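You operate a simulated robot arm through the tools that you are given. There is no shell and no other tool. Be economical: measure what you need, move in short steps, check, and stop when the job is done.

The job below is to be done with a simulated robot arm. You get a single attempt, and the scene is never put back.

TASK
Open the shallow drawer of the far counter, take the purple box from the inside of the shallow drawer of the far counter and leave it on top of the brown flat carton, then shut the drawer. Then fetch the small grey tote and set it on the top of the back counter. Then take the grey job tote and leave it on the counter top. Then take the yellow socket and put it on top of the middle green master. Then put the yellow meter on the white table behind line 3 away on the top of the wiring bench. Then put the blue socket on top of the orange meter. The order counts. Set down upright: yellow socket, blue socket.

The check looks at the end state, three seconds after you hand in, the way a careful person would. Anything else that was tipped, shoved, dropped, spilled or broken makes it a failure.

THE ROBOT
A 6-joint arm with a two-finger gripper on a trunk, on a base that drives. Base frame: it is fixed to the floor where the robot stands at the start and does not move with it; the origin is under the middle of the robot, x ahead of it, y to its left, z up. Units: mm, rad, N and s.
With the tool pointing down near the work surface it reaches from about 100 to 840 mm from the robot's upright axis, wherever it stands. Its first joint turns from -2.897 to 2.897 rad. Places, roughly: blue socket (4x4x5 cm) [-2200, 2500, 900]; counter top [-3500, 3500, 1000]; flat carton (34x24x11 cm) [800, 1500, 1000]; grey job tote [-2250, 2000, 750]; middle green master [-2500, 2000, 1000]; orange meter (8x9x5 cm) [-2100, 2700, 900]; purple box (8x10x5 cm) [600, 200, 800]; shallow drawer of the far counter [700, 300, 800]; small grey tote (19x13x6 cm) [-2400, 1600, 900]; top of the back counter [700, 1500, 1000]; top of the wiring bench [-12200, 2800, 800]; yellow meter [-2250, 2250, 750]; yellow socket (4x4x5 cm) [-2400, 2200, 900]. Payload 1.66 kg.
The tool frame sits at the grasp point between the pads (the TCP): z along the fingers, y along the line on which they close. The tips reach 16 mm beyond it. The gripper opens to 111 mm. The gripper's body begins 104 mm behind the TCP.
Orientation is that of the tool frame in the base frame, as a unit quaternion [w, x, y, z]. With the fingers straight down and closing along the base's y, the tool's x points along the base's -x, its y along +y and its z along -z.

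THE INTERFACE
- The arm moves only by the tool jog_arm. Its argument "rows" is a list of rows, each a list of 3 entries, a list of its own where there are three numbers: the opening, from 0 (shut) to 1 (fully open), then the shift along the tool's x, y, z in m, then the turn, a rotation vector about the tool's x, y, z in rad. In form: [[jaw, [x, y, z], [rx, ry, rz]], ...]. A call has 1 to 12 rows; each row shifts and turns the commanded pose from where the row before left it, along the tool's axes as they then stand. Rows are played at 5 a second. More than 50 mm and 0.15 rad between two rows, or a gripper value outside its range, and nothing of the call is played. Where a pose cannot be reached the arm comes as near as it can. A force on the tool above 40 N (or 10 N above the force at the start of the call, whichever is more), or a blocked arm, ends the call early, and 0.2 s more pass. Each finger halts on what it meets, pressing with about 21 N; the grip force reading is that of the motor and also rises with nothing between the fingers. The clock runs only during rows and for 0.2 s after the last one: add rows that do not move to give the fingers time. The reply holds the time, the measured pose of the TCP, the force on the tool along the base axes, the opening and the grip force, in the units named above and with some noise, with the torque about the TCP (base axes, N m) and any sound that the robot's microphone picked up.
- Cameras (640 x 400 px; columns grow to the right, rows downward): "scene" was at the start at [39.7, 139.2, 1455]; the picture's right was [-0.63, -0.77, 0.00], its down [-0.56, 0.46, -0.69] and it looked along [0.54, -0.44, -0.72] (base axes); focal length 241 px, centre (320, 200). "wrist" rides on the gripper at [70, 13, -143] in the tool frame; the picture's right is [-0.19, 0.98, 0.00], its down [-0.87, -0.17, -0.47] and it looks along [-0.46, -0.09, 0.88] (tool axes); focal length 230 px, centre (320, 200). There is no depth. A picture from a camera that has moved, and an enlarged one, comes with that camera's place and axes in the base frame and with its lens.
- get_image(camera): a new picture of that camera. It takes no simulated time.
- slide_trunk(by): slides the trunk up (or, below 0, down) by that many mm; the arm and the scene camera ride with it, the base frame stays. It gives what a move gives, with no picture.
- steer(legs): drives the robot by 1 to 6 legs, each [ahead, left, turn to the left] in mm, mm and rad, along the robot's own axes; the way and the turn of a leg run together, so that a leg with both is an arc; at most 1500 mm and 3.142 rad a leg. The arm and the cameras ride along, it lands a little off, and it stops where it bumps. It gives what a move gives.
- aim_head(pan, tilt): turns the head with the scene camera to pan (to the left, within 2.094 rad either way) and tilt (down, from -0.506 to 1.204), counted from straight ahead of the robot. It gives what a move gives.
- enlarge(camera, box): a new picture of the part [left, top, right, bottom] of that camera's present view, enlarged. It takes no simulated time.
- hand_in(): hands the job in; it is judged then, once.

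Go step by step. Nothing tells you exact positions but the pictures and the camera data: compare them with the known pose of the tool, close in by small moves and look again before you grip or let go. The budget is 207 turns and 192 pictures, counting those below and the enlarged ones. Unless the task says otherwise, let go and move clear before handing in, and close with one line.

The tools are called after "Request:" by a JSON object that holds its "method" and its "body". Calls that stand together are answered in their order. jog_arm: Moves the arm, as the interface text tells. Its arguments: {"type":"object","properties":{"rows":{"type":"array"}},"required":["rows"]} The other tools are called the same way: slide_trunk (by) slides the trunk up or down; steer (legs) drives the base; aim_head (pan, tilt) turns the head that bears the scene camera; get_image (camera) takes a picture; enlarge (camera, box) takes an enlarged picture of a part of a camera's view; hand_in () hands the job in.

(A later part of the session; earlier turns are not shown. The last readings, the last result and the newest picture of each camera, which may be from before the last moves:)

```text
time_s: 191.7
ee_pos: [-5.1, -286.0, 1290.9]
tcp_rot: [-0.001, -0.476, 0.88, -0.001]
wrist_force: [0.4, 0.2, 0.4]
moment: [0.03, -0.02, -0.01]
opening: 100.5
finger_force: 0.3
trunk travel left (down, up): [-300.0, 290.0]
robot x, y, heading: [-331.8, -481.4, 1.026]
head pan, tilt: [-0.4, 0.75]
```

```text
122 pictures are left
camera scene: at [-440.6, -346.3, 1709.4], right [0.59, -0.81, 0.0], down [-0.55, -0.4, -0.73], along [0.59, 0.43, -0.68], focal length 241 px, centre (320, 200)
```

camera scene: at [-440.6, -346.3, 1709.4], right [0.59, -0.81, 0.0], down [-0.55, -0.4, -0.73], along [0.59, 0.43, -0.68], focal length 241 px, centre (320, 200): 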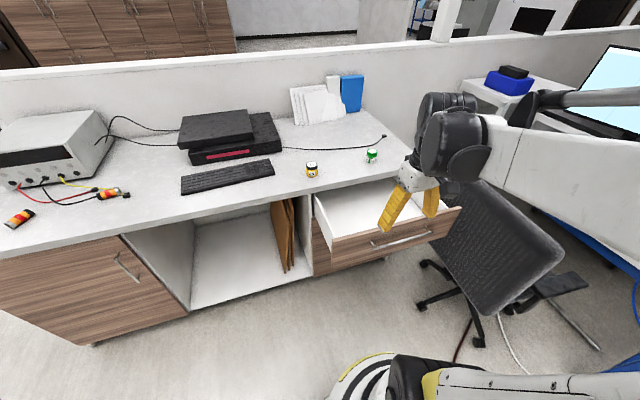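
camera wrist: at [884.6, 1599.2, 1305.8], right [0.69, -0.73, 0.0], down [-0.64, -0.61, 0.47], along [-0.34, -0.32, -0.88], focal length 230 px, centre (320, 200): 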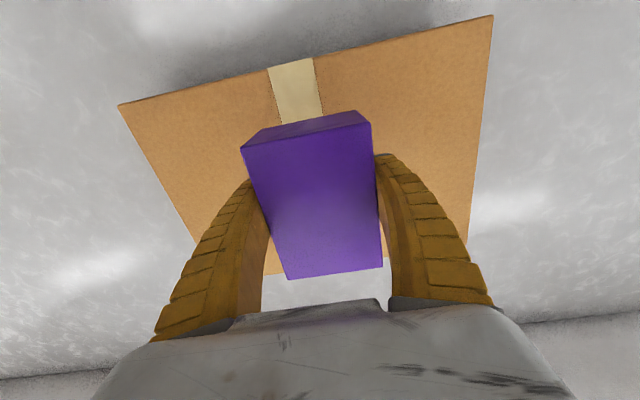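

Request:
{"method": "steer", "body": {"legs": [[0, 0, -0.085]]}}

Request:
{"method": "jog_arm", "body": {"rows": [[0.4, [0, 0, 0], [0, 0, -0.04]], [0.4, [0, 0, 0], [0, -0.1316, 0]], [0.4, [0, 0, 0], [0, -0.1316, 0]], [0.4, [0, 0, 0], [0, -0.1316, 0]], [0.4, [0, 0, 0], [0, -0.1316, 0]], [0.4, [0, 0, 0], [0, -0.1316, 0]], [0.4, [0, 0, 0], [0, -0.1316, 0]], [0.4, [0, 0, 0], [0, -0.1312, 0]], [0.4, [0, 0, 0], [0, 0, 0]]]}}

Request:
{"method": "jog_arm", "body": {"rows": [[0.4, [0, 0, 0], [0, 0, 0.1428]], [0.4, [0, 0, 0], [0, 0, 0.1428]], [0.4, [0, 0, 0], [0, 0, 0.1428]], [0.4, [0, 0, 0], [0, 0, 0.1428]], [0.4, [0, 0, 0], [0, 0, 0.1428]], [0.4, [0, 0, 0], [0, 0, 0.1428]], [0.4, [0, 0, 0], [0, 0, 0.1428]], [0.4, [0, 0, 0], [0, 0, 0.1428]], [0.4, [0, 0, 0], [0, 0, 0.1428]], [0.4, [0, 0, 0], [0, 0, 0.1428]], [0.4, [0, 0, 0], [0, 0, 0.1428]], [0.4, [0, 0, 0], [0, 0, 0]]]}}

```text
time_s: 192.6
ee_pos: [10.5, -314.0, 1289.5]
tcp_rot: [-0.001, -0.437, 0.9, 0.0]
wrist_force: [-0.3, 0.5, -0.4]
moment: [-0.01, 0.01, 0.05]
opening: 100.4
finger_force: 0.6
trunk travel left (down, up): [-300.0, 290.0]
robot x, y, heading: [-332.1, -480.1, 0.947]
head pan, tilt: [-0.4, 0.75]
```

```text
time_s: 194.5
ee_pos: [-14.5, -269.4, 1290.4]
tcp_rot: [0.38, -0.464, 0.767, 0.229]
wrist_force: [0.6, -0.1, 0.2]
moment: [0.0, 0.03, 0.01]
opening: 46.9
finger_force: 1.4
trunk travel left (down, up): [-300.0, 290.0]
robot x, y, heading: [-335.2, -475.8, 0.945]
head pan, tilt: [-0.4, 0.75]
stopped in row 9: the arm was blocked; the commanded pose is now the measured one
```

```text
time_s: 197.1
ee_pos: [-14.1, -269.7, 1288.7]
tcp_rot: [0.107, 0.215, 0.869, 0.433]
wrist_force: [-0.4, -1.1, -0.3]
moment: [0.0, 0.01, 0.0]
opening: 46.6
finger_force: 1.6
trunk travel left (down, up): [-300.0, 290.0]
robot x, y, heading: [-333.1, -474.2, 0.938]
head pan, tilt: [-0.4, 0.75]
```

Request:
{"method": "jog_arm", "body": {"rows": [[0.32, [-0.03, 0, 0], [0, -0.1126, 0.085]], [0.32, [-0.035, 0.008, 0.0106], [0, 0, 0]], [0.32, [-0.035, 0.008, 0.0106], [0, 0, 0]], [0.32, [-0.035, 0.008, 0.0106], [0, 0, 0]], [0.32, [-0.035, 0.008, 0.0106], [0, 0, 0]], [0.32, [-0.035, 0.008, 0.0106], [0, 0, 0]], [0.32, [-0.035, 0.008, 0.0106], [0, 0, 0]], [0.32, [0, 0, 0], [0, 0, 0]]]}}

Request:
{"method": "get_image", "body": {"camera": "scene"}}

Request:
{"method": "get_image", "body": {"camera": "wrist"}}

```text
time_s: 198.9
ee_pos: [232.4, -343.2, 1289.9]
tcp_rot: [0.139, 0.276, 0.852, 0.423]
wrist_force: [-0.8, 0.9, -0.1]
moment: [-0.04, -0.04, -0.04]
opening: 38.3
finger_force: 1.7
trunk travel left (down, up): [-300.0, 290.0]
robot x, y, heading: [-331.3, -478.3, 0.946]
head pan, tilt: [-0.4, 0.75]
```

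```text
121 pictures are left
camera scene: at [-430.4, -337.4, 1709.3], right [0.52, -0.86, 0.0], down [-0.58, -0.35, -0.73], along [0.63, 0.38, -0.68], focal length 241 px, centre (320, 200)
```

scene: 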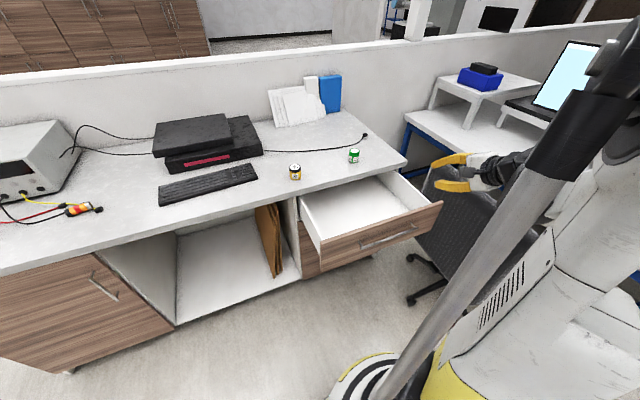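

```text
120 pictures are left
camera wrist: at [114.3, -389.3, 1385.7], right [0.5, 0.37, 0.78], down [0.42, -0.89, 0.15], along [0.76, 0.25, -0.6], focal length 230 px, centre (320, 200)
```

wrist: 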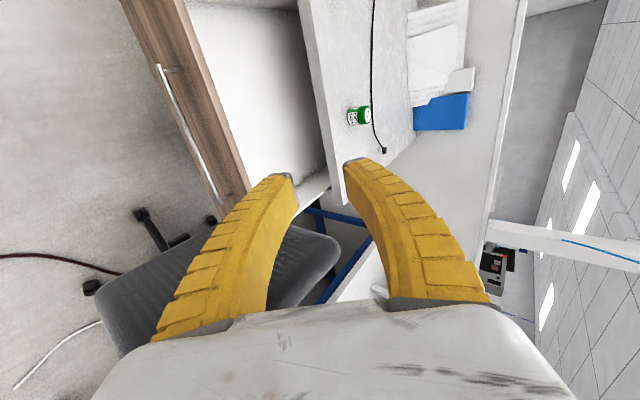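

Request:
{"method": "slide_trunk", "body": {"by": -300}}

Request:
{"method": "jog_arm", "body": {"rows": [[0.32, [0, -0.015, 0.01], [0, 0, 0]], [0.32, [0, -0.015, 0.01], [0, 0, 0]], [0.32, [0, 0, 0.04], [0, 0, 0]], [0.32, [0, 0, 0.03], [0, 0, 0]], [0.32, [0, 0, 0], [0, 0, 0]]]}}

Request:
{"method": "get_image", "body": {"camera": "wrist"}}

```text
time_s: 201.9
ee_pos: [234.3, -344.3, 990.1]
tcp_rot: [0.138, 0.276, 0.852, 0.423]
wrist_force: [0.6, -0.2, -0.3]
moment: [-0.03, -0.01, -0.03]
opening: 37.9
finger_force: 2.1
trunk travel left (down, up): [0.0, 590.0]
robot x, y, heading: [-333.5, -474.7, 0.943]
head pan, tilt: [-0.4, 0.75]
```

```text
time_s: 203.1
ee_pos: [265.2, -301.6, 908.2]
tcp_rot: [0.137, 0.277, 0.852, 0.423]
wrist_force: [0.0, 0.1, -0.6]
moment: [0.01, -0.02, -0.01]
opening: 38.2
finger_force: 1.5
trunk travel left (down, up): [0.0, 590.0]
robot x, y, heading: [-333.2, -475.1, 0.943]
head pan, tilt: [-0.4, 0.75]
```

```text
119 pictures are left
camera wrist: at [146.5, -345.7, 1005.3], right [0.5, 0.37, 0.78], down [0.42, -0.89, 0.15], along [0.76, 0.25, -0.6], focal length 230 px, centre (320, 200)
```

wrist: 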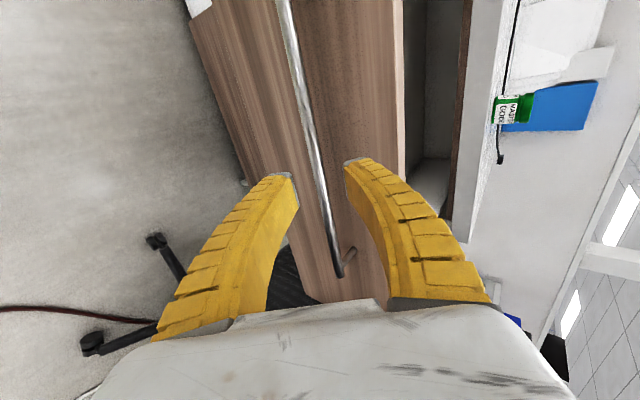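

Request:
{"method": "jog_arm", "body": {"rows": [[0.32, [0, -0.001, 0.03], [0, 0, 0]], [0.32, [0, -0.001, 0.03], [0, 0, 0]], [0.32, [0, 0, 0.008], [0, 0, 0]], [0.1, [0, 0, 0], [0, 0, 0]], [0, [0, 0, 0], [0, 0, 0]], [0, [0, 0, 0], [0, 0, 0]]]}}

Request:
{"method": "get_image", "body": {"camera": "wrist"}}

```text
time_s: 204.5
ee_pos: [296.0, -258.4, 867.8]
tcp_rot: [0.138, 0.276, 0.853, 0.422]
wrist_force: [0.4, 1.0, -8.6]
moment: [-0.02, -0.01, 0.01]
opening: 6.0
finger_force: 34.0
trunk travel left (down, up): [0.0, 590.0]
robot x, y, heading: [-333.5, -478.8, 0.946]
head pan, tilt: [-0.4, 0.75]
```

```text
118 pictures are left
camera wrist: at [177.9, -303.3, 964.2], right [0.5, 0.37, 0.78], down [0.42, -0.89, 0.15], along [0.76, 0.25, -0.6], focal length 230 px, centre (320, 200)
```

wrist: 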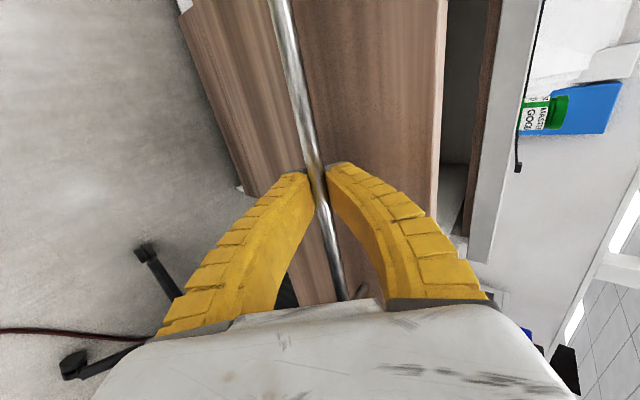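

Request:
{"method": "steer", "body": {"legs": [[160, 0, 0], [140, 0, 0]]}}

Request:
{"method": "steer", "body": {"legs": [[25, 0, 0]]}}

Request:
{"method": "get_image", "body": {"camera": "scene"}}

Request:
{"method": "get_image", "body": {"camera": "wrist"}}

```text
time_s: 206.9
ee_pos: [472.5, -16.4, 867.9]
tcp_rot: [0.139, 0.278, 0.852, 0.421]
wrist_force: [-1.8, 1.3, -10.8]
moment: [-0.07, -0.11, -0.27]
opening: 6.2
finger_force: 33.9
trunk travel left (down, up): [0.0, 590.0]
robot x, y, heading: [-156.3, -232.2, 0.941]
head pan, tilt: [-0.4, 0.75]
```

```text
time_s: 207.8
ee_pos: [483.1, 0.2, 864.8]
tcp_rot: [0.138, 0.277, 0.854, 0.419]
wrist_force: [-0.7, 0.0, 0.4]
moment: [0.07, 0.1, 0.03]
opening: 8.0
finger_force: 33.8
trunk travel left (down, up): [0.0, 590.0]
robot x, y, heading: [-144.0, -218.6, 0.939]
head pan, tilt: [-0.4, 0.75]
stopped in leg 1: the force on the tool passed its limit at 49 N (the readings are from after the stop); the commanded pose is now the measured one
```

```text
117 pictures are left
camera scene: at [-239.6, -76.2, 1409.5], right [0.52, -0.86, 0.0], down [-0.58, -0.35, -0.73], along [0.63, 0.38, -0.68], focal length 241 px, centre (320, 200)
```

scene: 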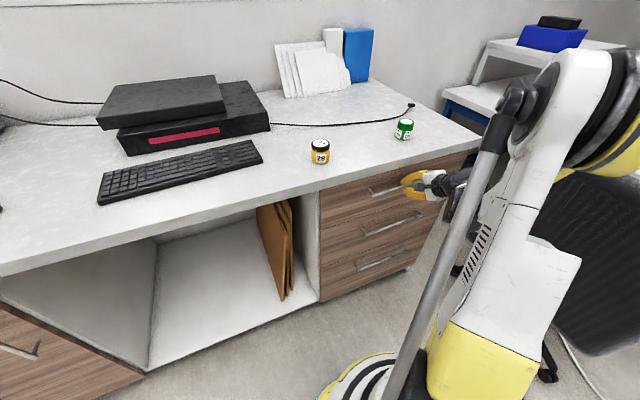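

```text
116 pictures are left
camera wrist: at [365.7, -44.6, 963.1], right [0.5, 0.38, 0.78], down [0.42, -0.89, 0.16], along [0.75, 0.25, -0.61], focal length 230 px, centre (320, 200)
```

wrist: 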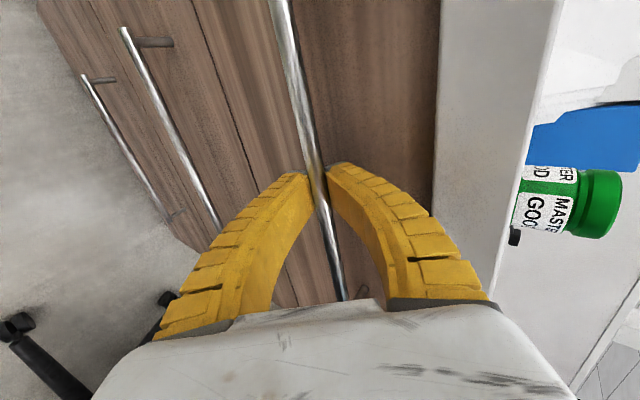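

Request:
{"method": "enlarge", "body": {"camera": "scene", "box": [310, 130, 490, 300]}}

Request:
{"method": "jog_arm", "body": {"rows": [[0.25, [0, 0, 0], [0, 0, 0]], [0.25, [0, 0, 0], [0, 0, 0]], [0.25, [0, 0, -0.03], [0, 0, 0]], [0.25, [0, 0, -0.03], [0, 0, 0]], [0.25, [0, 0, -0.04], [0, 0, 0]], [0.3, [0, 0, -0.04], [0, 0, 0]], [0.5, [0, 0, 0], [0, 0, 0]]]}}

Request:
{"method": "enlarge", "body": {"camera": "scene", "box": [310, 130, 490, 300]}}

```text
2.35 times, centred on (400, 215) of scene
camera zoom: at [-239.6, -76.2, 1409.5], right [0.52, -0.86, 0.0], down [-0.58, -0.35, -0.73], along [0.63, 0.38, -0.68], focal length 567 px, centre (132, 165)
```

zoom: 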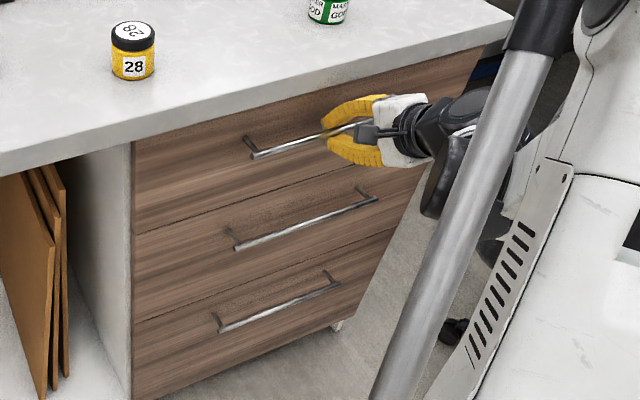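

```text
time_s: 209.4
ee_pos: [420.4, -89.8, 957.1]
tcp_rot: [0.139, 0.276, 0.855, 0.418]
wrist_force: [0.0, 0.5, 0.2]
moment: [0.01, 0.0, -0.02]
opening: 57.7
finger_force: 1.8
trunk travel left (down, up): [0.0, 590.0]
robot x, y, heading: [-141.2, -215.0, 0.946]
head pan, tilt: [-0.4, 0.75]
```

```text
2.35 times, centred on (400, 215) of scene
camera zoom: at [-239.8, -76.3, 1409.4], right [0.52, -0.86, 0.0], down [-0.58, -0.35, -0.73], along [0.63, 0.38, -0.68], focal length 567 px, centre (132, 165)
```

zoom: 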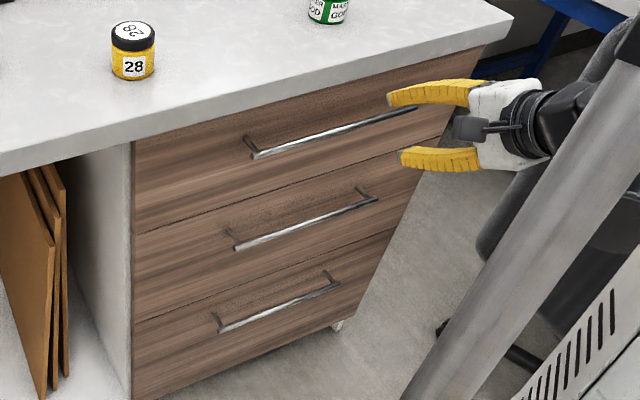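

The drawer is flush. Next the table: I raise, restore the tool to straight down and drive to the white table.

Request:
{"method": "slide_trunk", "body": {"by": 300}}

Request:
{"method": "jog_arm", "body": {"rows": [[1, [0, 0, 0], [0, 0, -0.1428]], [1, [0, 0, 0], [0, 0, -0.1428]], [1, [0, 0, 0], [0, 0, -0.1428]], [1, [0, 0, 0], [0, 0, -0.1428]], [1, [0, 0, 0], [0, 0, -0.1428]], [1, [0, 0, 0], [0, 0, -0.1428]], [1, [0, 0, 0], [0, 0, -0.1428]], [1, [0, 0, 0], [0, 0, -0.1428]], [1, [0, 0, 0], [0, 0, -0.1428]], [1, [0, 0, 0], [0, 0, -0.1428]], [1, [0, 0, 0], [0, 0, -0.1428]], [1, [0, 0, 0], [0, 0, 0]]]}}

Request:
{"method": "jog_arm", "body": {"rows": [[1, [0, 0, 0], [0, 0.13, 0]], [1, [0, 0, 0], [0, 0.13, 0]], [1, [0, 0, 0], [0, 0.13, 0]], [1, [0, 0, 0], [0, 0.13, 0]], [1, [0, 0, 0], [0, 0.13, 0]], [1, [0, 0, 0], [0, 0.13, 0]], [1, [0, 0, 0], [0, 0.1408, 0]], [1, [0.03, 0, 0], [0, 0, 0]], [1, [0.04, 0, 0], [0, 0, 0]]]}}

Request:
{"method": "steer", "body": {"legs": [[-120, 0, 0], [0, 1450, 0], [0, 0, -0.03]]}}

Request:
{"method": "aim_head", "body": {"pan": 1.2, "tilt": 0.6}}

Request:
{"method": "get_image", "body": {"camera": "scene"}}

```text
time_s: 212.4
ee_pos: [420.1, -89.5, 1256.6]
tcp_rot: [0.138, 0.276, 0.854, 0.419]
wrist_force: [0.4, 0.1, -0.3]
moment: [0.01, 0.01, 0.01]
opening: 57.8
finger_force: 1.7
trunk travel left (down, up): [-300.0, 290.0]
robot x, y, heading: [-143.3, -218.3, 0.943]
head pan, tilt: [-0.4, 0.75]
```

```text
time_s: 215.0
ee_pos: [420.8, -89.3, 1257.4]
tcp_rot: [0.394, -0.409, 0.799, 0.198]
wrist_force: [-0.2, 0.5, 0.0]
moment: [0.01, -0.04, 0.01]
opening: 111.0
finger_force: 0.1
trunk travel left (down, up): [-300.0, 290.0]
robot x, y, heading: [-146.5, -213.8, 0.942]
head pan, tilt: [-0.4, 0.75]
```

```text
time_s: 217.0
ee_pos: [377.4, -145.5, 1257.0]
tcp_rot: [-0.003, -0.454, 0.891, -0.003]
wrist_force: [-0.2, 0.6, 0.0]
moment: [0.01, 0.0, 0.01]
opening: 110.7
finger_force: 0.0
trunk travel left (down, up): [-300.0, 290.0]
robot x, y, heading: [-142.6, -219.3, 0.943]
head pan, tilt: [-0.4, 0.75]
```

```text
time_s: 225.5
ee_pos: [-867.3, 594.5, 1255.7]
tcp_rot: [-0.003, -0.439, 0.899, -0.003]
wrist_force: [0.2, -0.8, -0.8]
moment: [-0.04, 0.0, 0.01]
opening: 111.3
finger_force: 0.0
trunk travel left (down, up): [-300.0, 290.0]
robot x, y, heading: [-1394.9, 542.8, 0.912]
head pan, tilt: [-0.4, 0.75]
```

```text
time_s: 227.1
ee_pos: [-869.3, 593.9, 1257.3]
tcp_rot: [-0.003, -0.439, 0.898, -0.003]
wrist_force: [-0.1, -0.3, -0.3]
moment: [-0.01, -0.02, 0.02]
opening: 110.9
finger_force: 0.1
trunk travel left (down, up): [-300.0, 290.0]
robot x, y, heading: [-1390.8, 543.4, 0.914]
head pan, tilt: [1.201, 0.6]
```

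```text
113 pictures are left
camera scene: at [-1601.5, 718.7, 1722.3], right [0.86, 0.51, 0.0], down [0.29, -0.48, -0.83], along [-0.42, 0.71, -0.56], focal length 241 px, centre (320, 200)
```

scene: 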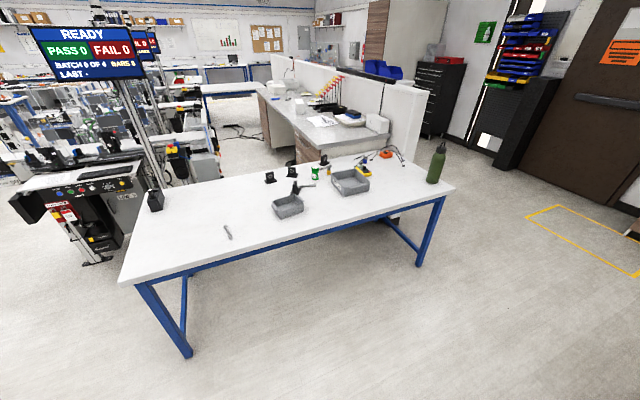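

Request:
{"method": "enlarge", "body": {"camera": "scene", "box": [250, 130, 470, 240]}}

```text
2.91 times, centred on (360, 185) of scene
camera zoom: at [-1601.5, 718.7, 1722.3], right [0.86, 0.51, 0.0], down [0.29, -0.48, -0.83], along [-0.42, 0.71, -0.56], focal length 700 px, centre (204, 244)
```

zoom: 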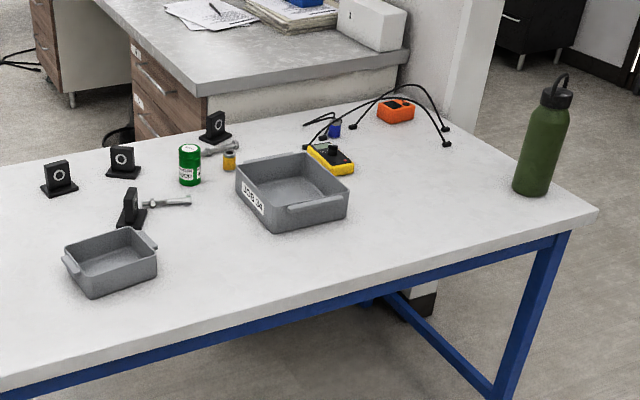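

I see all the objects on the white table; each matches the rough hints. First the small tote: I turn to face the table and approach.

Request:
{"method": "steer", "body": {"legs": [[0, 0, 1.6], [840, 0, 0]]}}

Request:
{"method": "aim_head", "body": {"pan": -0.3, "tilt": 0.8}}

Request:
{"method": "get_image", "body": {"camera": "scene"}}

Request:
{"method": "get_image", "body": {"camera": "wrist"}}

```text
time_s: 235.6
ee_pos: [-2143.2, 1559.1, 1255.9]
tcp_rot: [0.001, 0.95, -0.313, 0.004]
wrist_force: [-0.6, -0.5, 0.1]
moment: [-0.07, -0.03, 0.01]
opening: 111.0
finger_force: 0.1
trunk travel left (down, up): [-300.0, 290.0]
robot x, y, heading: [-2077.3, 1036.2, 2.514]
head pan, tilt: [1.201, 0.6]
```

```text
time_s: 237.2
ee_pos: [-2142.2, 1559.2, 1255.4]
tcp_rot: [0.0, 0.95, -0.312, 0.004]
wrist_force: [-0.5, 1.1, 0.8]
moment: [0.0, 0.0, 0.0]
opening: 111.2
finger_force: 0.0
trunk travel left (down, up): [-300.0, 290.0]
robot x, y, heading: [-2076.1, 1037.7, 2.508]
head pan, tilt: [-0.3, 0.799]
```

```text
111 pictures are left
camera scene: at [-2222.4, 937.3, 1705.4], right [0.8, 0.59, 0.0], down [0.43, -0.58, -0.7], along [-0.41, 0.56, -0.72], focal length 241 px, centre (320, 200)
```

scene: 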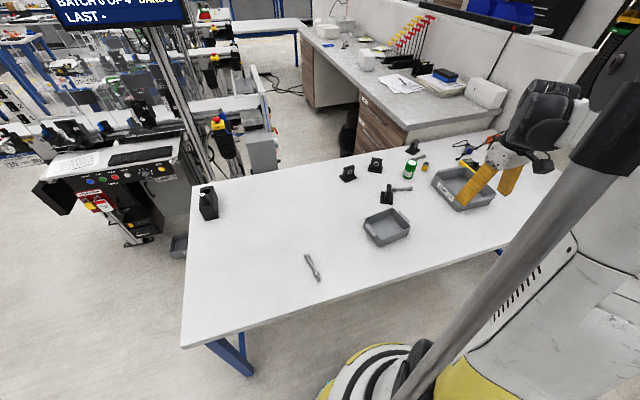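

```text
110 pictures are left
camera wrist: at [-2095.3, 1505.8, 1399.1], right [-0.74, -0.68, -0.01], down [-0.6, 0.65, 0.46], along [-0.31, 0.35, -0.89], focal length 230 px, centre (320, 200)
```

wrist: 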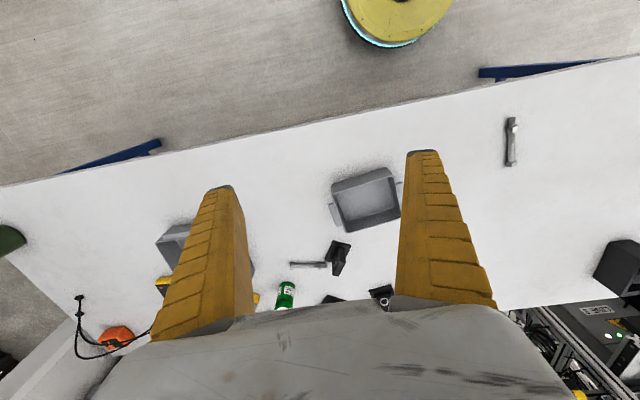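

Request:
{"method": "jog_arm", "body": {"rows": [[0.6, [0, 0, 0.02], [0, 0, 0.1395]], [0.6, [0, 0, 0.02], [0, 0, 0.1395]], [0.6, [0, 0, 0.02], [0, 0, 0.1395]], [0.6, [0, 0, 0.02], [0, 0, 0.1395]], [0.6, [0, 0, 0], [0, 0, 0.1395]], [0.6, [0, 0, 0], [0, 0, 0.1395]], [0.6, [0, 0, 0], [0, 0, 0.1395]], [0.6, [0, 0, 0], [0, 0, 0.1395]], [0.6, [0, 0, 0], [0, 0, 0.1395]], [0.6, [0, 0, 0], [0, 0, 0.1395]], [0.6, [0, 0, 0], [0, 0, 0]]]}}

```text
time_s: 239.6
ee_pos: [-2141.5, 1557.4, 1176.3]
tcp_rot: [0.002, -0.527, 0.85, -0.004]
wrist_force: [0.5, 0.3, 0.4]
moment: [0.02, -0.03, -0.02]
opening: 68.5
finger_force: 0.8
trunk travel left (down, up): [-300.0, 290.0]
robot x, y, heading: [-2075.0, 1036.9, 2.509]
head pan, tilt: [-0.3, 0.799]
```

Request:
{"method": "jog_arm", "body": {"rows": [[0.6, [0.0085, 0.0395, 0], [0, 0, 0]], [0.6, [0.0085, 0.0395, 0], [0, 0, 0]], [0.6, [0.0085, 0.0395, 0], [0, 0, 0]], [0.6, [0.0085, 0.0395, 0], [0, 0, 0]], [0.6, [0, 0, 0.04], [0, 0, 0]], [0.6, [0, 0, 0.04], [0, 0, 0]], [0.6, [0, 0, 0.04], [0, 0, 0]], [0.6, [0, 0, 0.04], [0, 0, 0]], [0.6, [0, 0, 0], [0, 0, 0]]]}}

Request:
{"method": "get_image", "body": {"camera": "wrist"}}

Request:
{"method": "enlarge", "body": {"camera": "scene", "box": [320, 150, 500, 270]}}

```text
time_s: 241.6
ee_pos: [-2296.4, 1598.0, 1010.3]
tcp_rot: [0.004, -0.527, 0.85, -0.002]
wrist_force: [-0.2, 0.5, 0.0]
moment: [0.01, -0.02, -0.03]
opening: 68.3
finger_force: 1.4
trunk travel left (down, up): [-300.0, 290.0]
robot x, y, heading: [-2080.6, 1036.2, 2.507]
head pan, tilt: [-0.3, 0.799]
```

```text
109 pictures are left
camera wrist: at [-2340.8, 1541.1, 1153.4], right [-0.8, 0.61, -0.01], down [0.53, 0.7, 0.48], along [0.29, 0.37, -0.88], focal length 230 px, centre (320, 200)
```

wrist: 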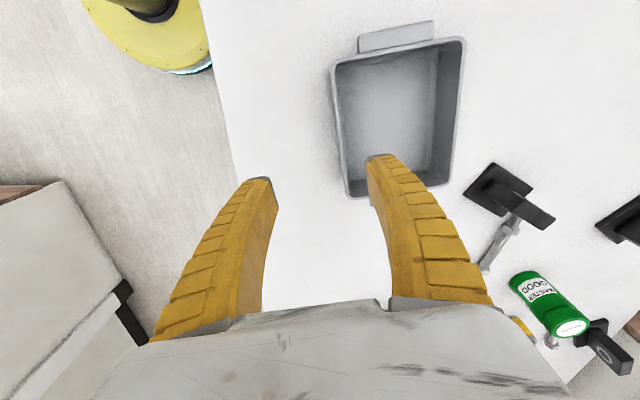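

```text
3.33 times, centred on (410, 210) of scene
camera zoom: at [-2222.1, 936.9, 1705.5], right [0.8, 0.59, 0.0], down [0.43, -0.58, -0.7], along [-0.41, 0.56, -0.72], focal length 803 px, centre (20, 167)
```

zoom: 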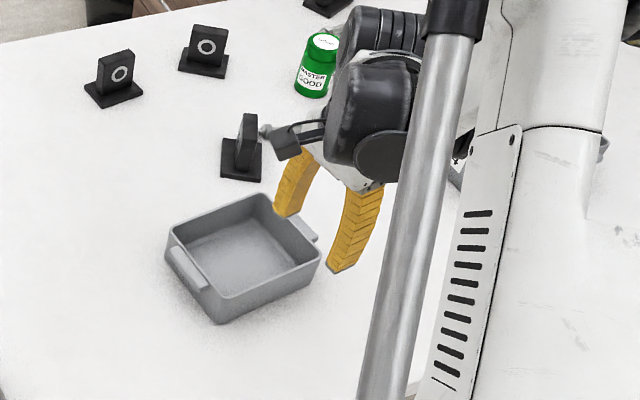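

Request:
{"method": "jog_arm", "body": {"rows": [[0.6, [0.008, 0.027, 0.02], [0, 0, 0]], [0.6, [0, 0, 0.03], [0, 0, 0]], [0.6, [0, 0, 0.03], [0, 0, 0]], [0.6, [0, 0, 0], [0, 0, 0]]]}}

Request:
{"method": "get_image", "body": {"camera": "wrist"}}

```text
time_s: 242.6
ee_pos: [-2324.8, 1601.3, 934.2]
tcp_rot: [0.004, -0.528, 0.85, -0.002]
wrist_force: [0.7, 0.0, -0.2]
moment: [0.0, -0.02, 0.02]
opening: 68.3
finger_force: 1.4
trunk travel left (down, up): [-300.0, 290.0]
robot x, y, heading: [-2074.3, 1035.4, 2.514]
head pan, tilt: [-0.3, 0.799]
```

```text
107 pictures are left
camera wrist: at [-2368.3, 1544.5, 1075.2], right [-0.8, 0.61, -0.01], down [0.53, 0.7, 0.48], along [0.29, 0.37, -0.88], focal length 230 px, centre (320, 200)
```

wrist: 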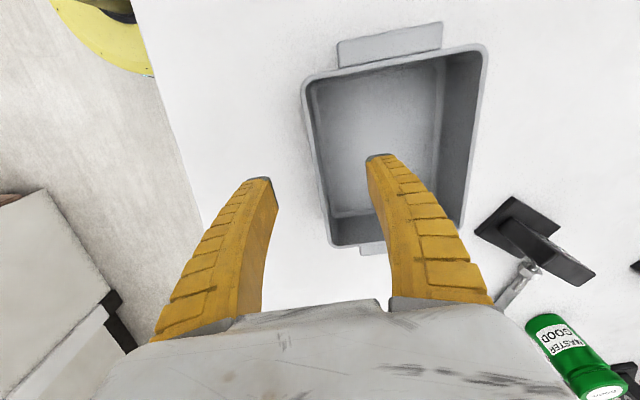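

Request:
{"method": "jog_arm", "body": {"rows": [[0.6, [0, 0, 0.025], [0, 0, 0]], [0.6, [0, 0, 0.02], [0, 0, 0]], [0.6, [0, 0, 0.012], [0, 0, 0]], [0.6, [0, 0, 0], [0, 0, 0]]]}}

Request:
{"method": "get_image", "body": {"camera": "wrist"}}

Request:
{"method": "enlarge", "body": {"camera": "scene", "box": [340, 170, 460, 260]}}

```text
time_s: 243.6
ee_pos: [-2322.8, 1601.1, 875.5]
tcp_rot: [0.003, -0.527, 0.85, -0.003]
wrist_force: [1.3, 0.3, -0.3]
moment: [-0.02, 0.02, 0.05]
opening: 68.2
finger_force: 0.7
trunk travel left (down, up): [-300.0, 290.0]
robot x, y, heading: [-2074.0, 1038.8, 2.509]
head pan, tilt: [-0.3, 0.799]
```

```text
106 pictures are left
camera wrist: at [-2366.7, 1544.7, 1018.4], right [-0.8, 0.61, -0.01], down [0.53, 0.7, 0.48], along [0.29, 0.37, -0.88], focal length 230 px, centre (320, 200)
```

wrist: 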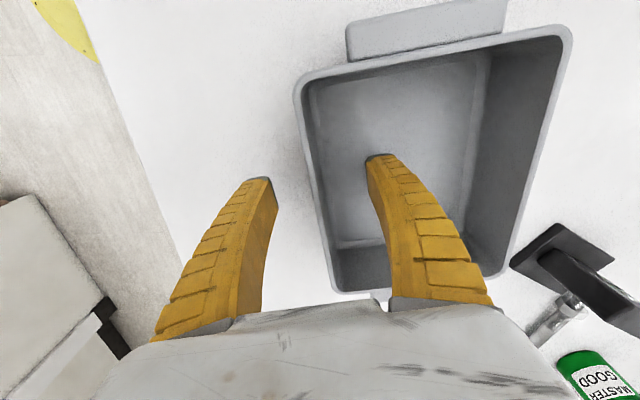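

```text
4.44 times, centred on (400, 215) of scene
camera zoom: at [-2222.2, 937.2, 1705.4], right [0.8, 0.59, 0.0], down [0.43, -0.58, -0.7], along [-0.41, 0.56, -0.72], focal length 1070 px, centre (-36, 133)
```

zoom: 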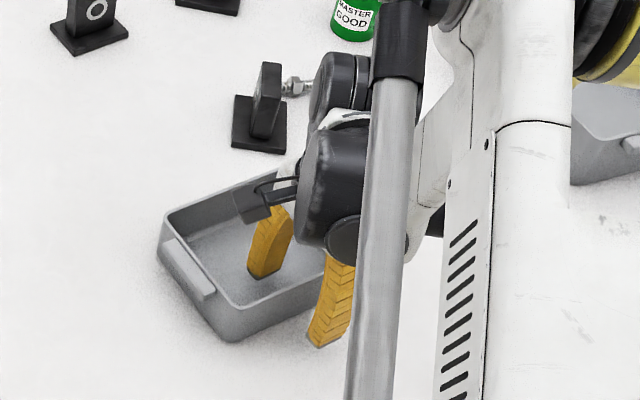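

Request:
{"method": "jog_arm", "body": {"rows": [[0.4, [0, 0, 0], [0, 0, 0]], [0.2, [0, 0, 0], [0, 0, 0]], [0, [0, 0, 0], [0, 0, 0]], [0, [0, 0, 0], [0, 0, 0]], [0, [0, 0, 0], [0, 0, 0]]]}}

Request:
{"method": "get_image", "body": {"camera": "wrist"}}

```text
time_s: 244.8
ee_pos: [-2323.3, 1602.7, 876.4]
tcp_rot: [0.003, -0.528, 0.849, -0.004]
wrist_force: [-0.1, 0.6, 1.1]
moment: [0.0, 0.0, -0.05]
opening: 6.2
finger_force: 20.9
trunk travel left (down, up): [-300.0, 290.0]
robot x, y, heading: [-2074.6, 1040.4, 2.506]
head pan, tilt: [-0.3, 0.799]
```

```text
104 pictures are left
camera wrist: at [-2366.7, 1544.8, 1018.7], right [-0.8, 0.61, -0.01], down [0.53, 0.7, 0.48], along [0.29, 0.37, -0.88], focal length 230 px, centre (320, 200)
```

wrist: 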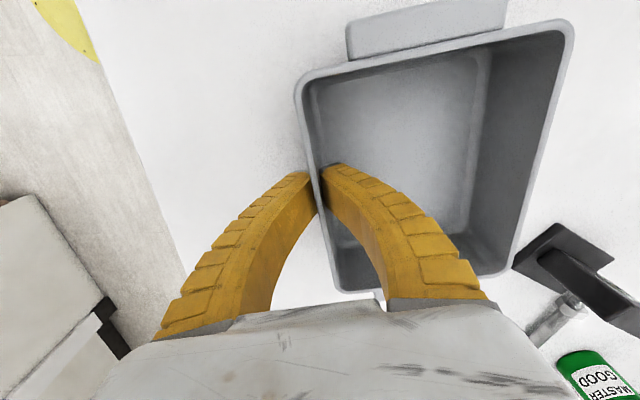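

Gripped on the wall (6 mm). I lift slowly and check for tilt.

Request:
{"method": "jog_arm", "body": {"rows": [[0, [0, 0, -0.01], [0, 0, 0]], [0, [0, 0, -0.02], [0, 0, 0]], [0, [0, 0, -0.03], [0, 0, 0]], [0, [0, 0, -0.04], [0, 0, 0]], [0, [0, 0, -0.05], [0, 0, 0]], [0, [0, 0, -0.05], [0, 0, 0]], [0, [0, 0, -0.05], [0, 0, 0]], [0, [0, 0, -0.05], [0, 0, 0]], [0, [0, 0, 0], [0, 0, 0]]]}}

Request:
{"method": "get_image", "body": {"camera": "wrist"}}

Request:
{"method": "get_image", "body": {"camera": "scene"}}

```text
time_s: 246.8
ee_pos: [-2330.3, 1603.6, 1177.1]
tcp_rot: [0.003, -0.527, 0.85, -0.004]
wrist_force: [-0.1, -0.4, -1.2]
moment: [-0.06, -0.04, 0.0]
opening: 6.0
finger_force: 21.3
trunk travel left (down, up): [-300.0, 290.0]
robot x, y, heading: [-2078.1, 1041.1, 2.511]
head pan, tilt: [-0.3, 0.799]
```

```text
103 pictures are left
camera wrist: at [-2374.8, 1546.6, 1318.4], right [-0.8, 0.61, -0.01], down [0.53, 0.7, 0.48], along [0.29, 0.37, -0.88], focal length 230 px, centre (320, 200)
```

wrist: 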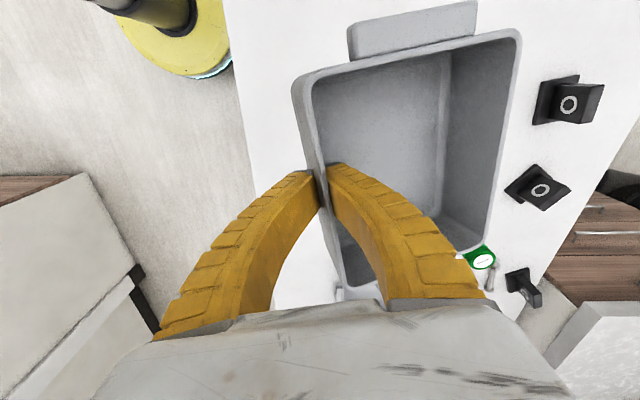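

```text
102 pictures are left
camera scene: at [-2222.7, 938.1, 1705.4], right [0.8, 0.59, 0.0], down [0.43, -0.58, -0.7], along [-0.41, 0.56, -0.72], focal length 241 px, centre (320, 200)
```

scene: 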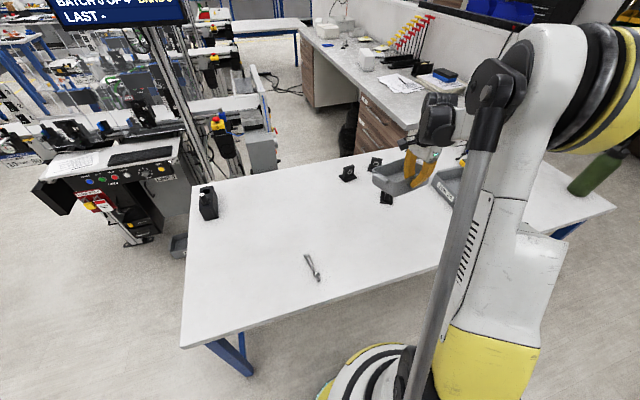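

Request:
{"method": "jog_arm", "body": {"rows": [[0, [0, -0.03, 0], [0, 0, 0]], [0, [0, -0.04, 0], [0, 0, 0]], [0, [0, -0.04, 0], [0, 0, 0]], [0, [0, -0.04, 0], [0, 0, 0]], [0, [0, 0, 0], [0, 0, 0]]]}}

Request:
{"method": "steer", "body": {"legs": [[-280, 0, 0], [0, 0, -1.566], [1500, 0, 0], [700, 0, 0]]}}

Request:
{"method": "get_image", "body": {"camera": "wrist"}}

```text
time_s: 247.9
ee_pos: [-2192.8, 1536.7, 1178.4]
tcp_rot: [0.003, -0.528, 0.849, -0.005]
wrist_force: [-0.5, 0.6, -0.6]
moment: [-0.02, -0.08, -0.02]
opening: 5.9
finger_force: 20.6
trunk travel left (down, up): [-300.0, 290.0]
robot x, y, heading: [-2074.5, 1036.5, 2.503]
head pan, tilt: [-0.3, 0.799]
```

```text
time_s: 264.1
ee_pos: [-71.2, 2746.7, 1177.9]
tcp_rot: [0.0, 0.225, 0.974, -0.005]
wrist_force: [0.0, 0.7, -1.1]
moment: [-0.09, 0.02, -0.02]
opening: 5.7
finger_force: 21.4
trunk travel left (down, up): [-300.0, 290.0]
robot x, y, heading: [-573.9, 2621.6, 0.946]
head pan, tilt: [-0.3, 0.799]
```

```text
101 pictures are left
camera wrist: at [-127.0, 2790.6, 1320.2], right [0.6, 0.8, -0.01], down [0.71, -0.52, 0.48], along [0.38, -0.29, -0.88], focal length 230 px, centre (320, 200)
```

wrist: 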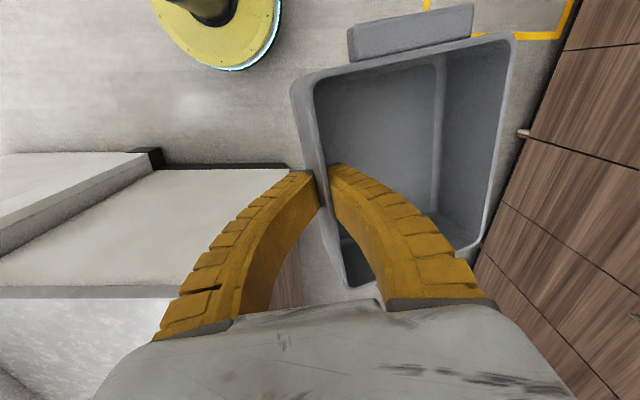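

Request:
{"method": "steer", "body": {"legs": [[0, 0, -1.57], [0, 180, 0], [230, 0, 0]]}}

Request:
{"method": "aim_head", "body": {"pan": -0.2, "tilt": 0.8}}

Request:
{"method": "get_image", "body": {"camera": "scene"}}

Request:
{"method": "get_image", "body": {"camera": "wrist"}}

```text
time_s: 270.9
ee_pos: [-193.9, 2107.5, 1177.7]
tcp_rot: [-0.004, 0.866, 0.501, -0.003]
wrist_force: [0.9, -0.1, -1.3]
moment: [0.03, 0.11, 0.03]
opening: 6.1
finger_force: 21.0
trunk travel left (down, up): [-300.0, 290.0]
robot x, y, heading: [-277.1, 2615.7, -0.694]
head pan, tilt: [-0.3, 0.799]
```

```text
time_s: 271.5
ee_pos: [-195.1, 2107.1, 1178.2]
tcp_rot: [-0.003, 0.865, 0.501, -0.002]
wrist_force: [0.8, 0.9, -0.3]
moment: [0.03, 0.06, 0.01]
opening: 5.9
finger_force: 21.0
trunk travel left (down, up): [-300.0, 290.0]
robot x, y, heading: [-278.3, 2611.6, -0.701]
head pan, tilt: [-0.201, 0.799]
```

```text
100 pictures are left
camera scene: at [-127.3, 2710.4, 1705.4], right [-0.78, -0.62, 0.0], down [-0.45, 0.56, -0.7], along [0.44, -0.54, -0.72], focal length 241 px, centre (320, 200)
```

scene: 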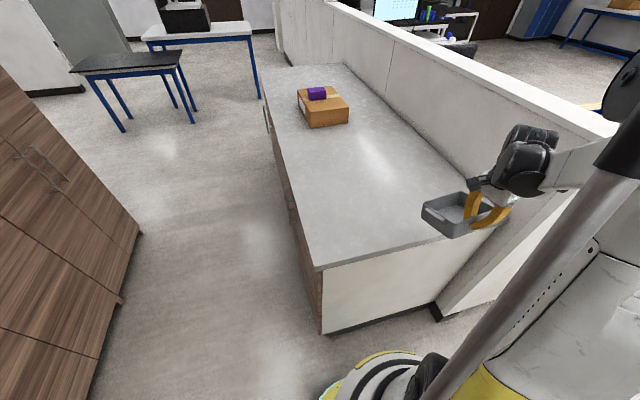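

```text
99 pictures are left
camera wrist: at [-147.4, 2161.0, 1320.4], right [0.76, -0.65, -0.01], down [-0.57, -0.67, 0.48], along [-0.32, -0.35, -0.88], focal length 230 px, centre (320, 200)
```

wrist: 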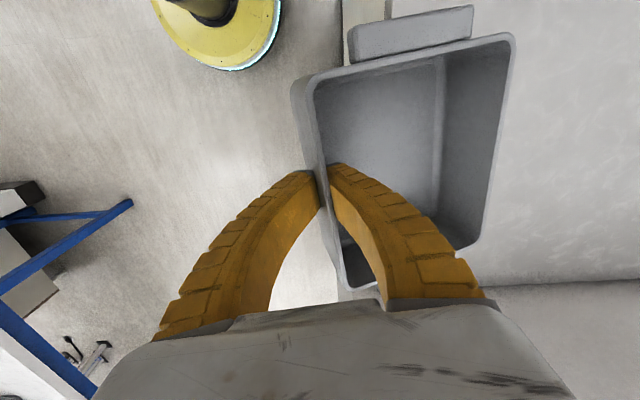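

Request:
{"method": "jog_arm", "body": {"rows": [[0, [0.005, 0.043, 0], [0, 0, 0]], [0, [0.005, 0.043, 0], [0, 0, 0]], [0, [0.005, 0.043, 0], [0, 0, 0]], [0, [0.005, 0.043, 0], [0, 0, 0]], [0, [0.005, 0.043, 0], [0, 0, 0]], [0, [0, 0, 0.04], [0, 0, 0]], [0, [0, 0, 0.04], [0, 0, 0]], [0, [0, 0, 0.03], [0, 0, 0]], [0, [0, 0, 0], [0, 0, 0]]]}}

Request:
{"method": "enlarge", "body": {"camera": "scene", "box": [340, 100, 540, 270]}}

```text
time_s: 273.5
ee_pos: [1.3, 2021.6, 1068.2]
tcp_rot: [-0.004, 0.865, 0.501, -0.003]
wrist_force: [0.2, 0.2, -1.2]
moment: [0.02, 0.06, 0.0]
opening: 6.1
finger_force: 20.9
trunk travel left (down, up): [-300.0, 290.0]
robot x, y, heading: [-280.4, 2615.6, -0.701]
head pan, tilt: [-0.201, 0.799]
```

```text
2.35 times, centred on (440, 185) of scene
camera zoom: at [-127.1, 2710.5, 1705.4], right [-0.78, -0.62, 0.0], down [-0.45, 0.56, -0.7], along [0.44, -0.54, -0.72], focal length 567 px, centre (38, 235)
```

zoom: 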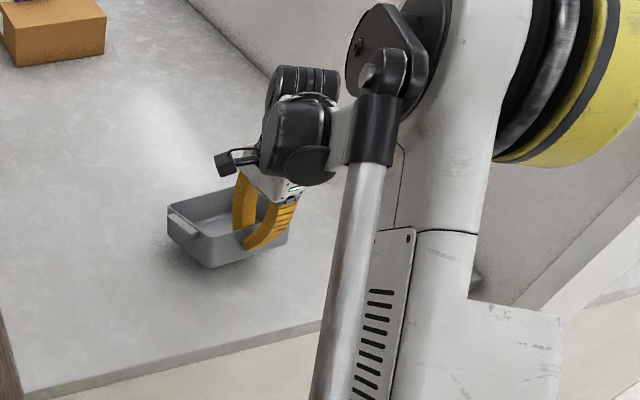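

Request:
{"method": "jog_arm", "body": {"rows": [[0, [0, 0, 0.02], [0, 0, 0]], [0, [0, 0, 0.015], [0, 0, 0]], [0, [0, 0, 0.008], [0, 0, 0]], [0, [0, 0, 0.005], [0, 0, 0]], [0, [0, 0, 0.004], [0, 0, 0]], [0, [0, 0, 0.004], [0, 0, 0]], [0, [0, 0, 0], [0, 0, 0]]]}}

Request:
{"method": "enlarge", "body": {"camera": "scene", "box": [380, 150, 480, 230]}}

```text
time_s: 275.1
ee_pos: [2.6, 2023.1, 1010.8]
tcp_rot: [-0.002, 0.865, 0.501, -0.004]
wrist_force: [0.5, -2.8, 6.2]
moment: [-0.13, 0.03, -0.01]
opening: 6.0
finger_force: 21.3
trunk travel left (down, up): [-300.0, 290.0]
robot x, y, heading: [-281.9, 2617.1, -0.694]
head pan, tilt: [-0.201, 0.799]
```

```text
5.00 times, centred on (430, 190) of scene
camera zoom: at [-127.3, 2710.7, 1705.5], right [-0.78, -0.62, 0.0], down [-0.45, 0.56, -0.7], along [0.44, -0.54, -0.72], focal length 1204 px, centre (-230, 250)
```

zoom: 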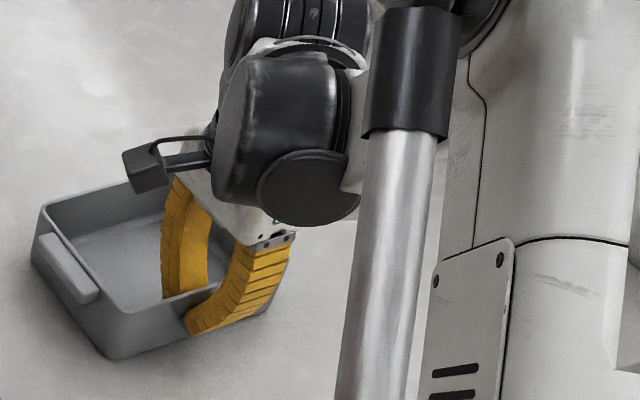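

Request:
{"method": "jog_arm", "body": {"rows": [[0, [0, 0, 0.003], [0, 0, 0]], [0, [0, 0, 0.003], [0, 0, 0]], [0, [0, 0, 0.003], [0, 0, 0]], [0, [0, 0, 0], [0, 0, 0]]]}}

Request:
{"method": "get_image", "body": {"camera": "wrist"}}

```text
time_s: 276.1
ee_pos: [2.1, 2022.6, 1002.0]
tcp_rot: [-0.002, 0.865, 0.501, -0.003]
wrist_force: [4.5, 0.8, 14.7]
moment: [0.07, -0.01, 0.01]
opening: 11.3
finger_force: 20.6
trunk travel left (down, up): [-300.0, 290.0]
robot x, y, heading: [-283.1, 2613.0, -0.7]
head pan, tilt: [-0.201, 0.799]
```

```text
96 pictures are left
camera wrist: at [50.4, 2076.5, 1143.4], right [0.76, -0.65, -0.01], down [-0.57, -0.67, 0.48], along [-0.32, -0.36, -0.88], focal length 230 px, centre (320, 200)
```

wrist: 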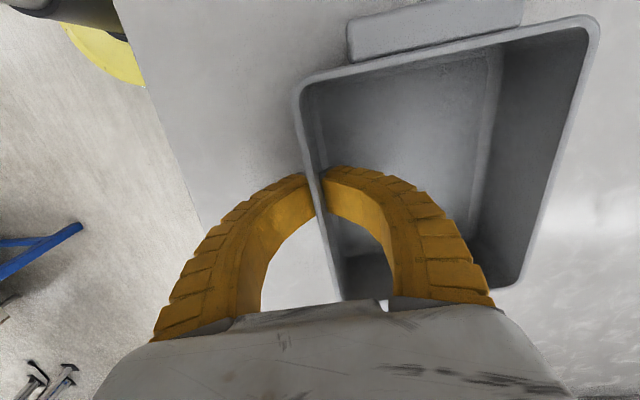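

Request:
{"method": "jog_arm", "body": {"rows": [[0.3, [0, 0, -0.001], [0, 0, 0]], [0.5, [0, 0, 0], [0, 0, 0]], [0.5, [0, 0, 0], [0, 0, 0]], [0.5, [0, 0, -0.02], [0, 0, 0]], [0.5, [0, 0, -0.04], [0, 0, 0]], [0.5, [0, 0, -0.05], [0, 0, 0]], [0.5, [0, 0, -0.05], [0, 0, 0]], [0.5, [0, 0, -0.05], [0, 0, 0]], [0.5, [0, -0.05, 0], [0, 0, 0]], [0.5, [0, -0.05, 0], [0, 0, 0]], [0.5, [0, -0.05, 0], [0, 0, 0]]]}}

Request:
{"method": "enlarge", "body": {"camera": "scene", "box": [240, 50, 540, 280]}}

```text
time_s: 278.5
ee_pos: [-127.4, 2096.3, 1214.5]
tcp_rot: [-0.003, 0.865, 0.501, -0.003]
wrist_force: [-0.2, 0.1, 1.0]
moment: [-0.03, -0.01, -0.03]
opening: 57.5
finger_force: 1.2
trunk travel left (down, up): [-300.0, 290.0]
robot x, y, heading: [-284.5, 2613.5, -0.696]
head pan, tilt: [-0.201, 0.799]
```

```text
1.74 times, centred on (390, 165) of scene
camera zoom: at [-128.7, 2712.0, 1705.5], right [-0.78, -0.62, 0.0], down [-0.45, 0.56, -0.7], along [0.44, -0.55, -0.72], focal length 419 px, centre (198, 261)
```

zoom: 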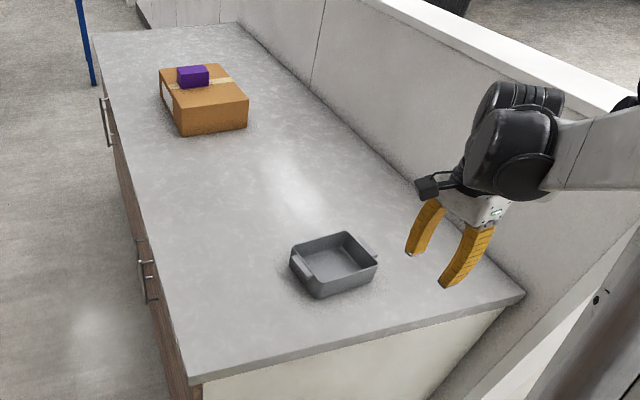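

The tote lies flat on the back counter. Next the job tote: I look from the right end of the table to decide where to stand.

Request:
{"method": "steer", "body": {"legs": [[-350, 0, 0], [0, 0, -1.535], [0, 0, -1.535]]}}

Request:
{"method": "aim_head", "body": {"pan": 0.1, "tilt": 0.55}}

Request:
{"method": "get_image", "body": {"camera": "scene"}}

```text
time_s: 288.2
ee_pos: [-765.5, 3337.6, 1214.1]
tcp_rot: [0.003, -0.552, 0.834, -0.003]
wrist_force: [-0.2, 0.6, -0.7]
moment: [-0.01, 0.0, -0.04]
opening: 57.4
finger_force: 1.2
trunk travel left (down, up): [-300.0, 290.0]
robot x, y, heading: [-550.5, 2838.3, 2.56]
head pan, tilt: [-0.201, 0.799]
```

```text
time_s: 289.0
ee_pos: [-766.5, 3336.0, 1214.0]
tcp_rot: [0.003, -0.551, 0.835, -0.003]
wrist_force: [0.4, -0.2, 0.4]
moment: [0.03, -0.01, -0.04]
opening: 57.3
finger_force: 1.2
trunk travel left (down, up): [-300.0, 290.0]
robot x, y, heading: [-550.5, 2841.2, 2.566]
head pan, tilt: [0.099, 0.55]
```

```text
94 pictures are left
camera scene: at [-720.3, 2709.9, 1726.7], right [0.46, 0.89, 0.0], down [0.46, -0.24, -0.85], along [-0.76, 0.39, -0.52], focal length 241 px, centre (320, 200)
```

scene: 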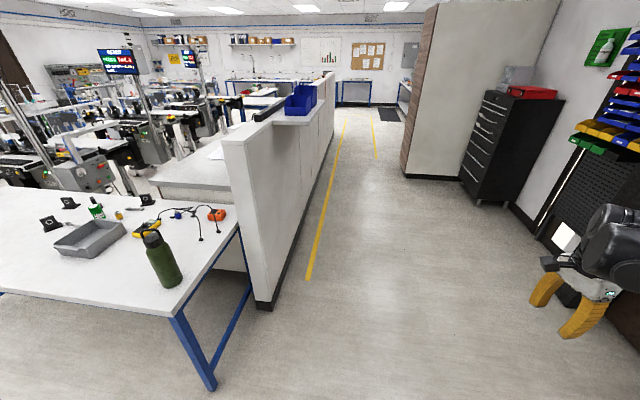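

Request:
{"method": "enlarge", "body": {"camera": "scene", "box": [0, 100, 300, 300]}}

```text
2.00 times, centred on (150, 200) of scene
camera zoom: at [-720.3, 2709.9, 1726.7], right [0.46, 0.89, 0.0], down [0.46, -0.24, -0.85], along [-0.76, 0.39, -0.52], focal length 482 px, centre (660, 200)
```

zoom: 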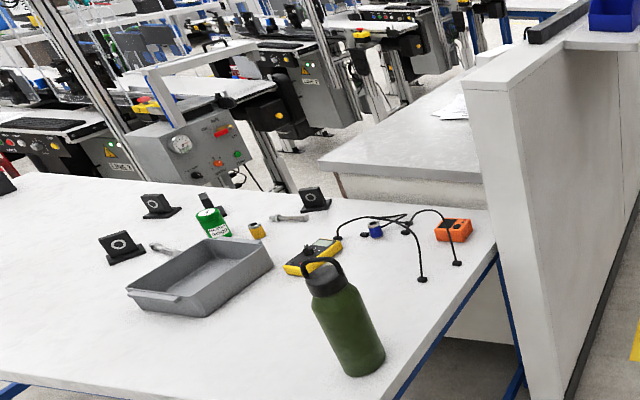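

Request:
{"method": "steer", "body": {"legs": [[0, 0, -0.05], [0, 1500, 0], [0, 200, 0], [0, 0, -0.04], [250, 0, 0]]}}

Request:
{"method": "aim_head", "body": {"pan": -0.2, "tilt": 0.75}}

Request:
{"method": "get_image", "body": {"camera": "scene"}}

Request:
{"method": "get_image", "body": {"camera": "wrist"}}

```text
time_s: 299.7
ee_pos: [-1891.4, 2143.0, 1213.0]
tcp_rot: [0.003, -0.518, 0.855, -0.004]
wrist_force: [0.8, 0.2, 0.1]
moment: [-0.06, -0.04, -0.02]
opening: 57.5
finger_force: 1.6
trunk travel left (down, up): [-300.0, 290.0]
robot x, y, heading: [-1713.0, 1632.6, 2.481]
head pan, tilt: [0.099, 0.55]
```

```text
time_s: 300.5
ee_pos: [-1891.0, 2142.3, 1214.0]
tcp_rot: [0.003, -0.519, 0.855, -0.003]
wrist_force: [-0.4, -0.2, -0.4]
moment: [-0.01, 0.02, 0.01]
opening: 57.3
finger_force: 0.7
trunk travel left (down, up): [-300.0, 290.0]
robot x, y, heading: [-1716.4, 1628.6, 2.487]
head pan, tilt: [-0.201, 0.75]
```

```text
92 pictures are left
camera scene: at [-1872.0, 1529.5, 1709.4], right [0.75, 0.66, 0.0], down [0.45, -0.51, -0.73], along [-0.48, 0.55, -0.68], focal length 241 px, centre (320, 200)
```

scene: 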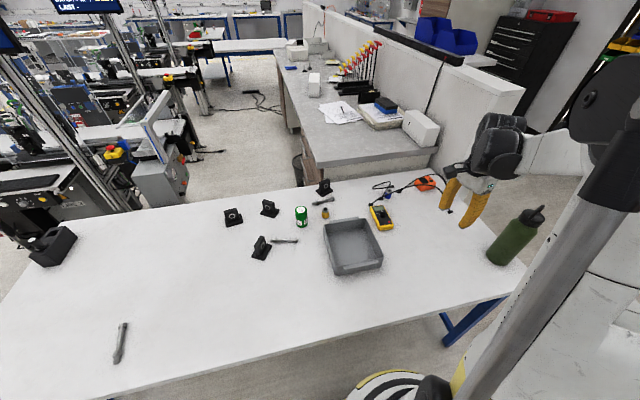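

```text
91 pictures are left
camera wrist: at [-1936.2, 2086.5, 1355.8], right [-0.78, 0.62, -0.01], down [0.54, 0.69, 0.48], along [0.3, 0.37, -0.88], focal length 230 px, centre (320, 200)
```

wrist: 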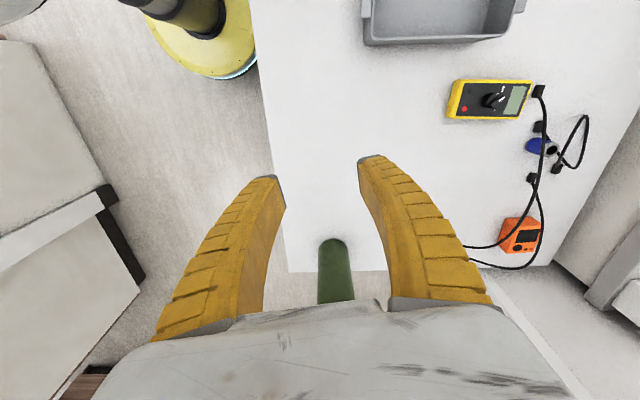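

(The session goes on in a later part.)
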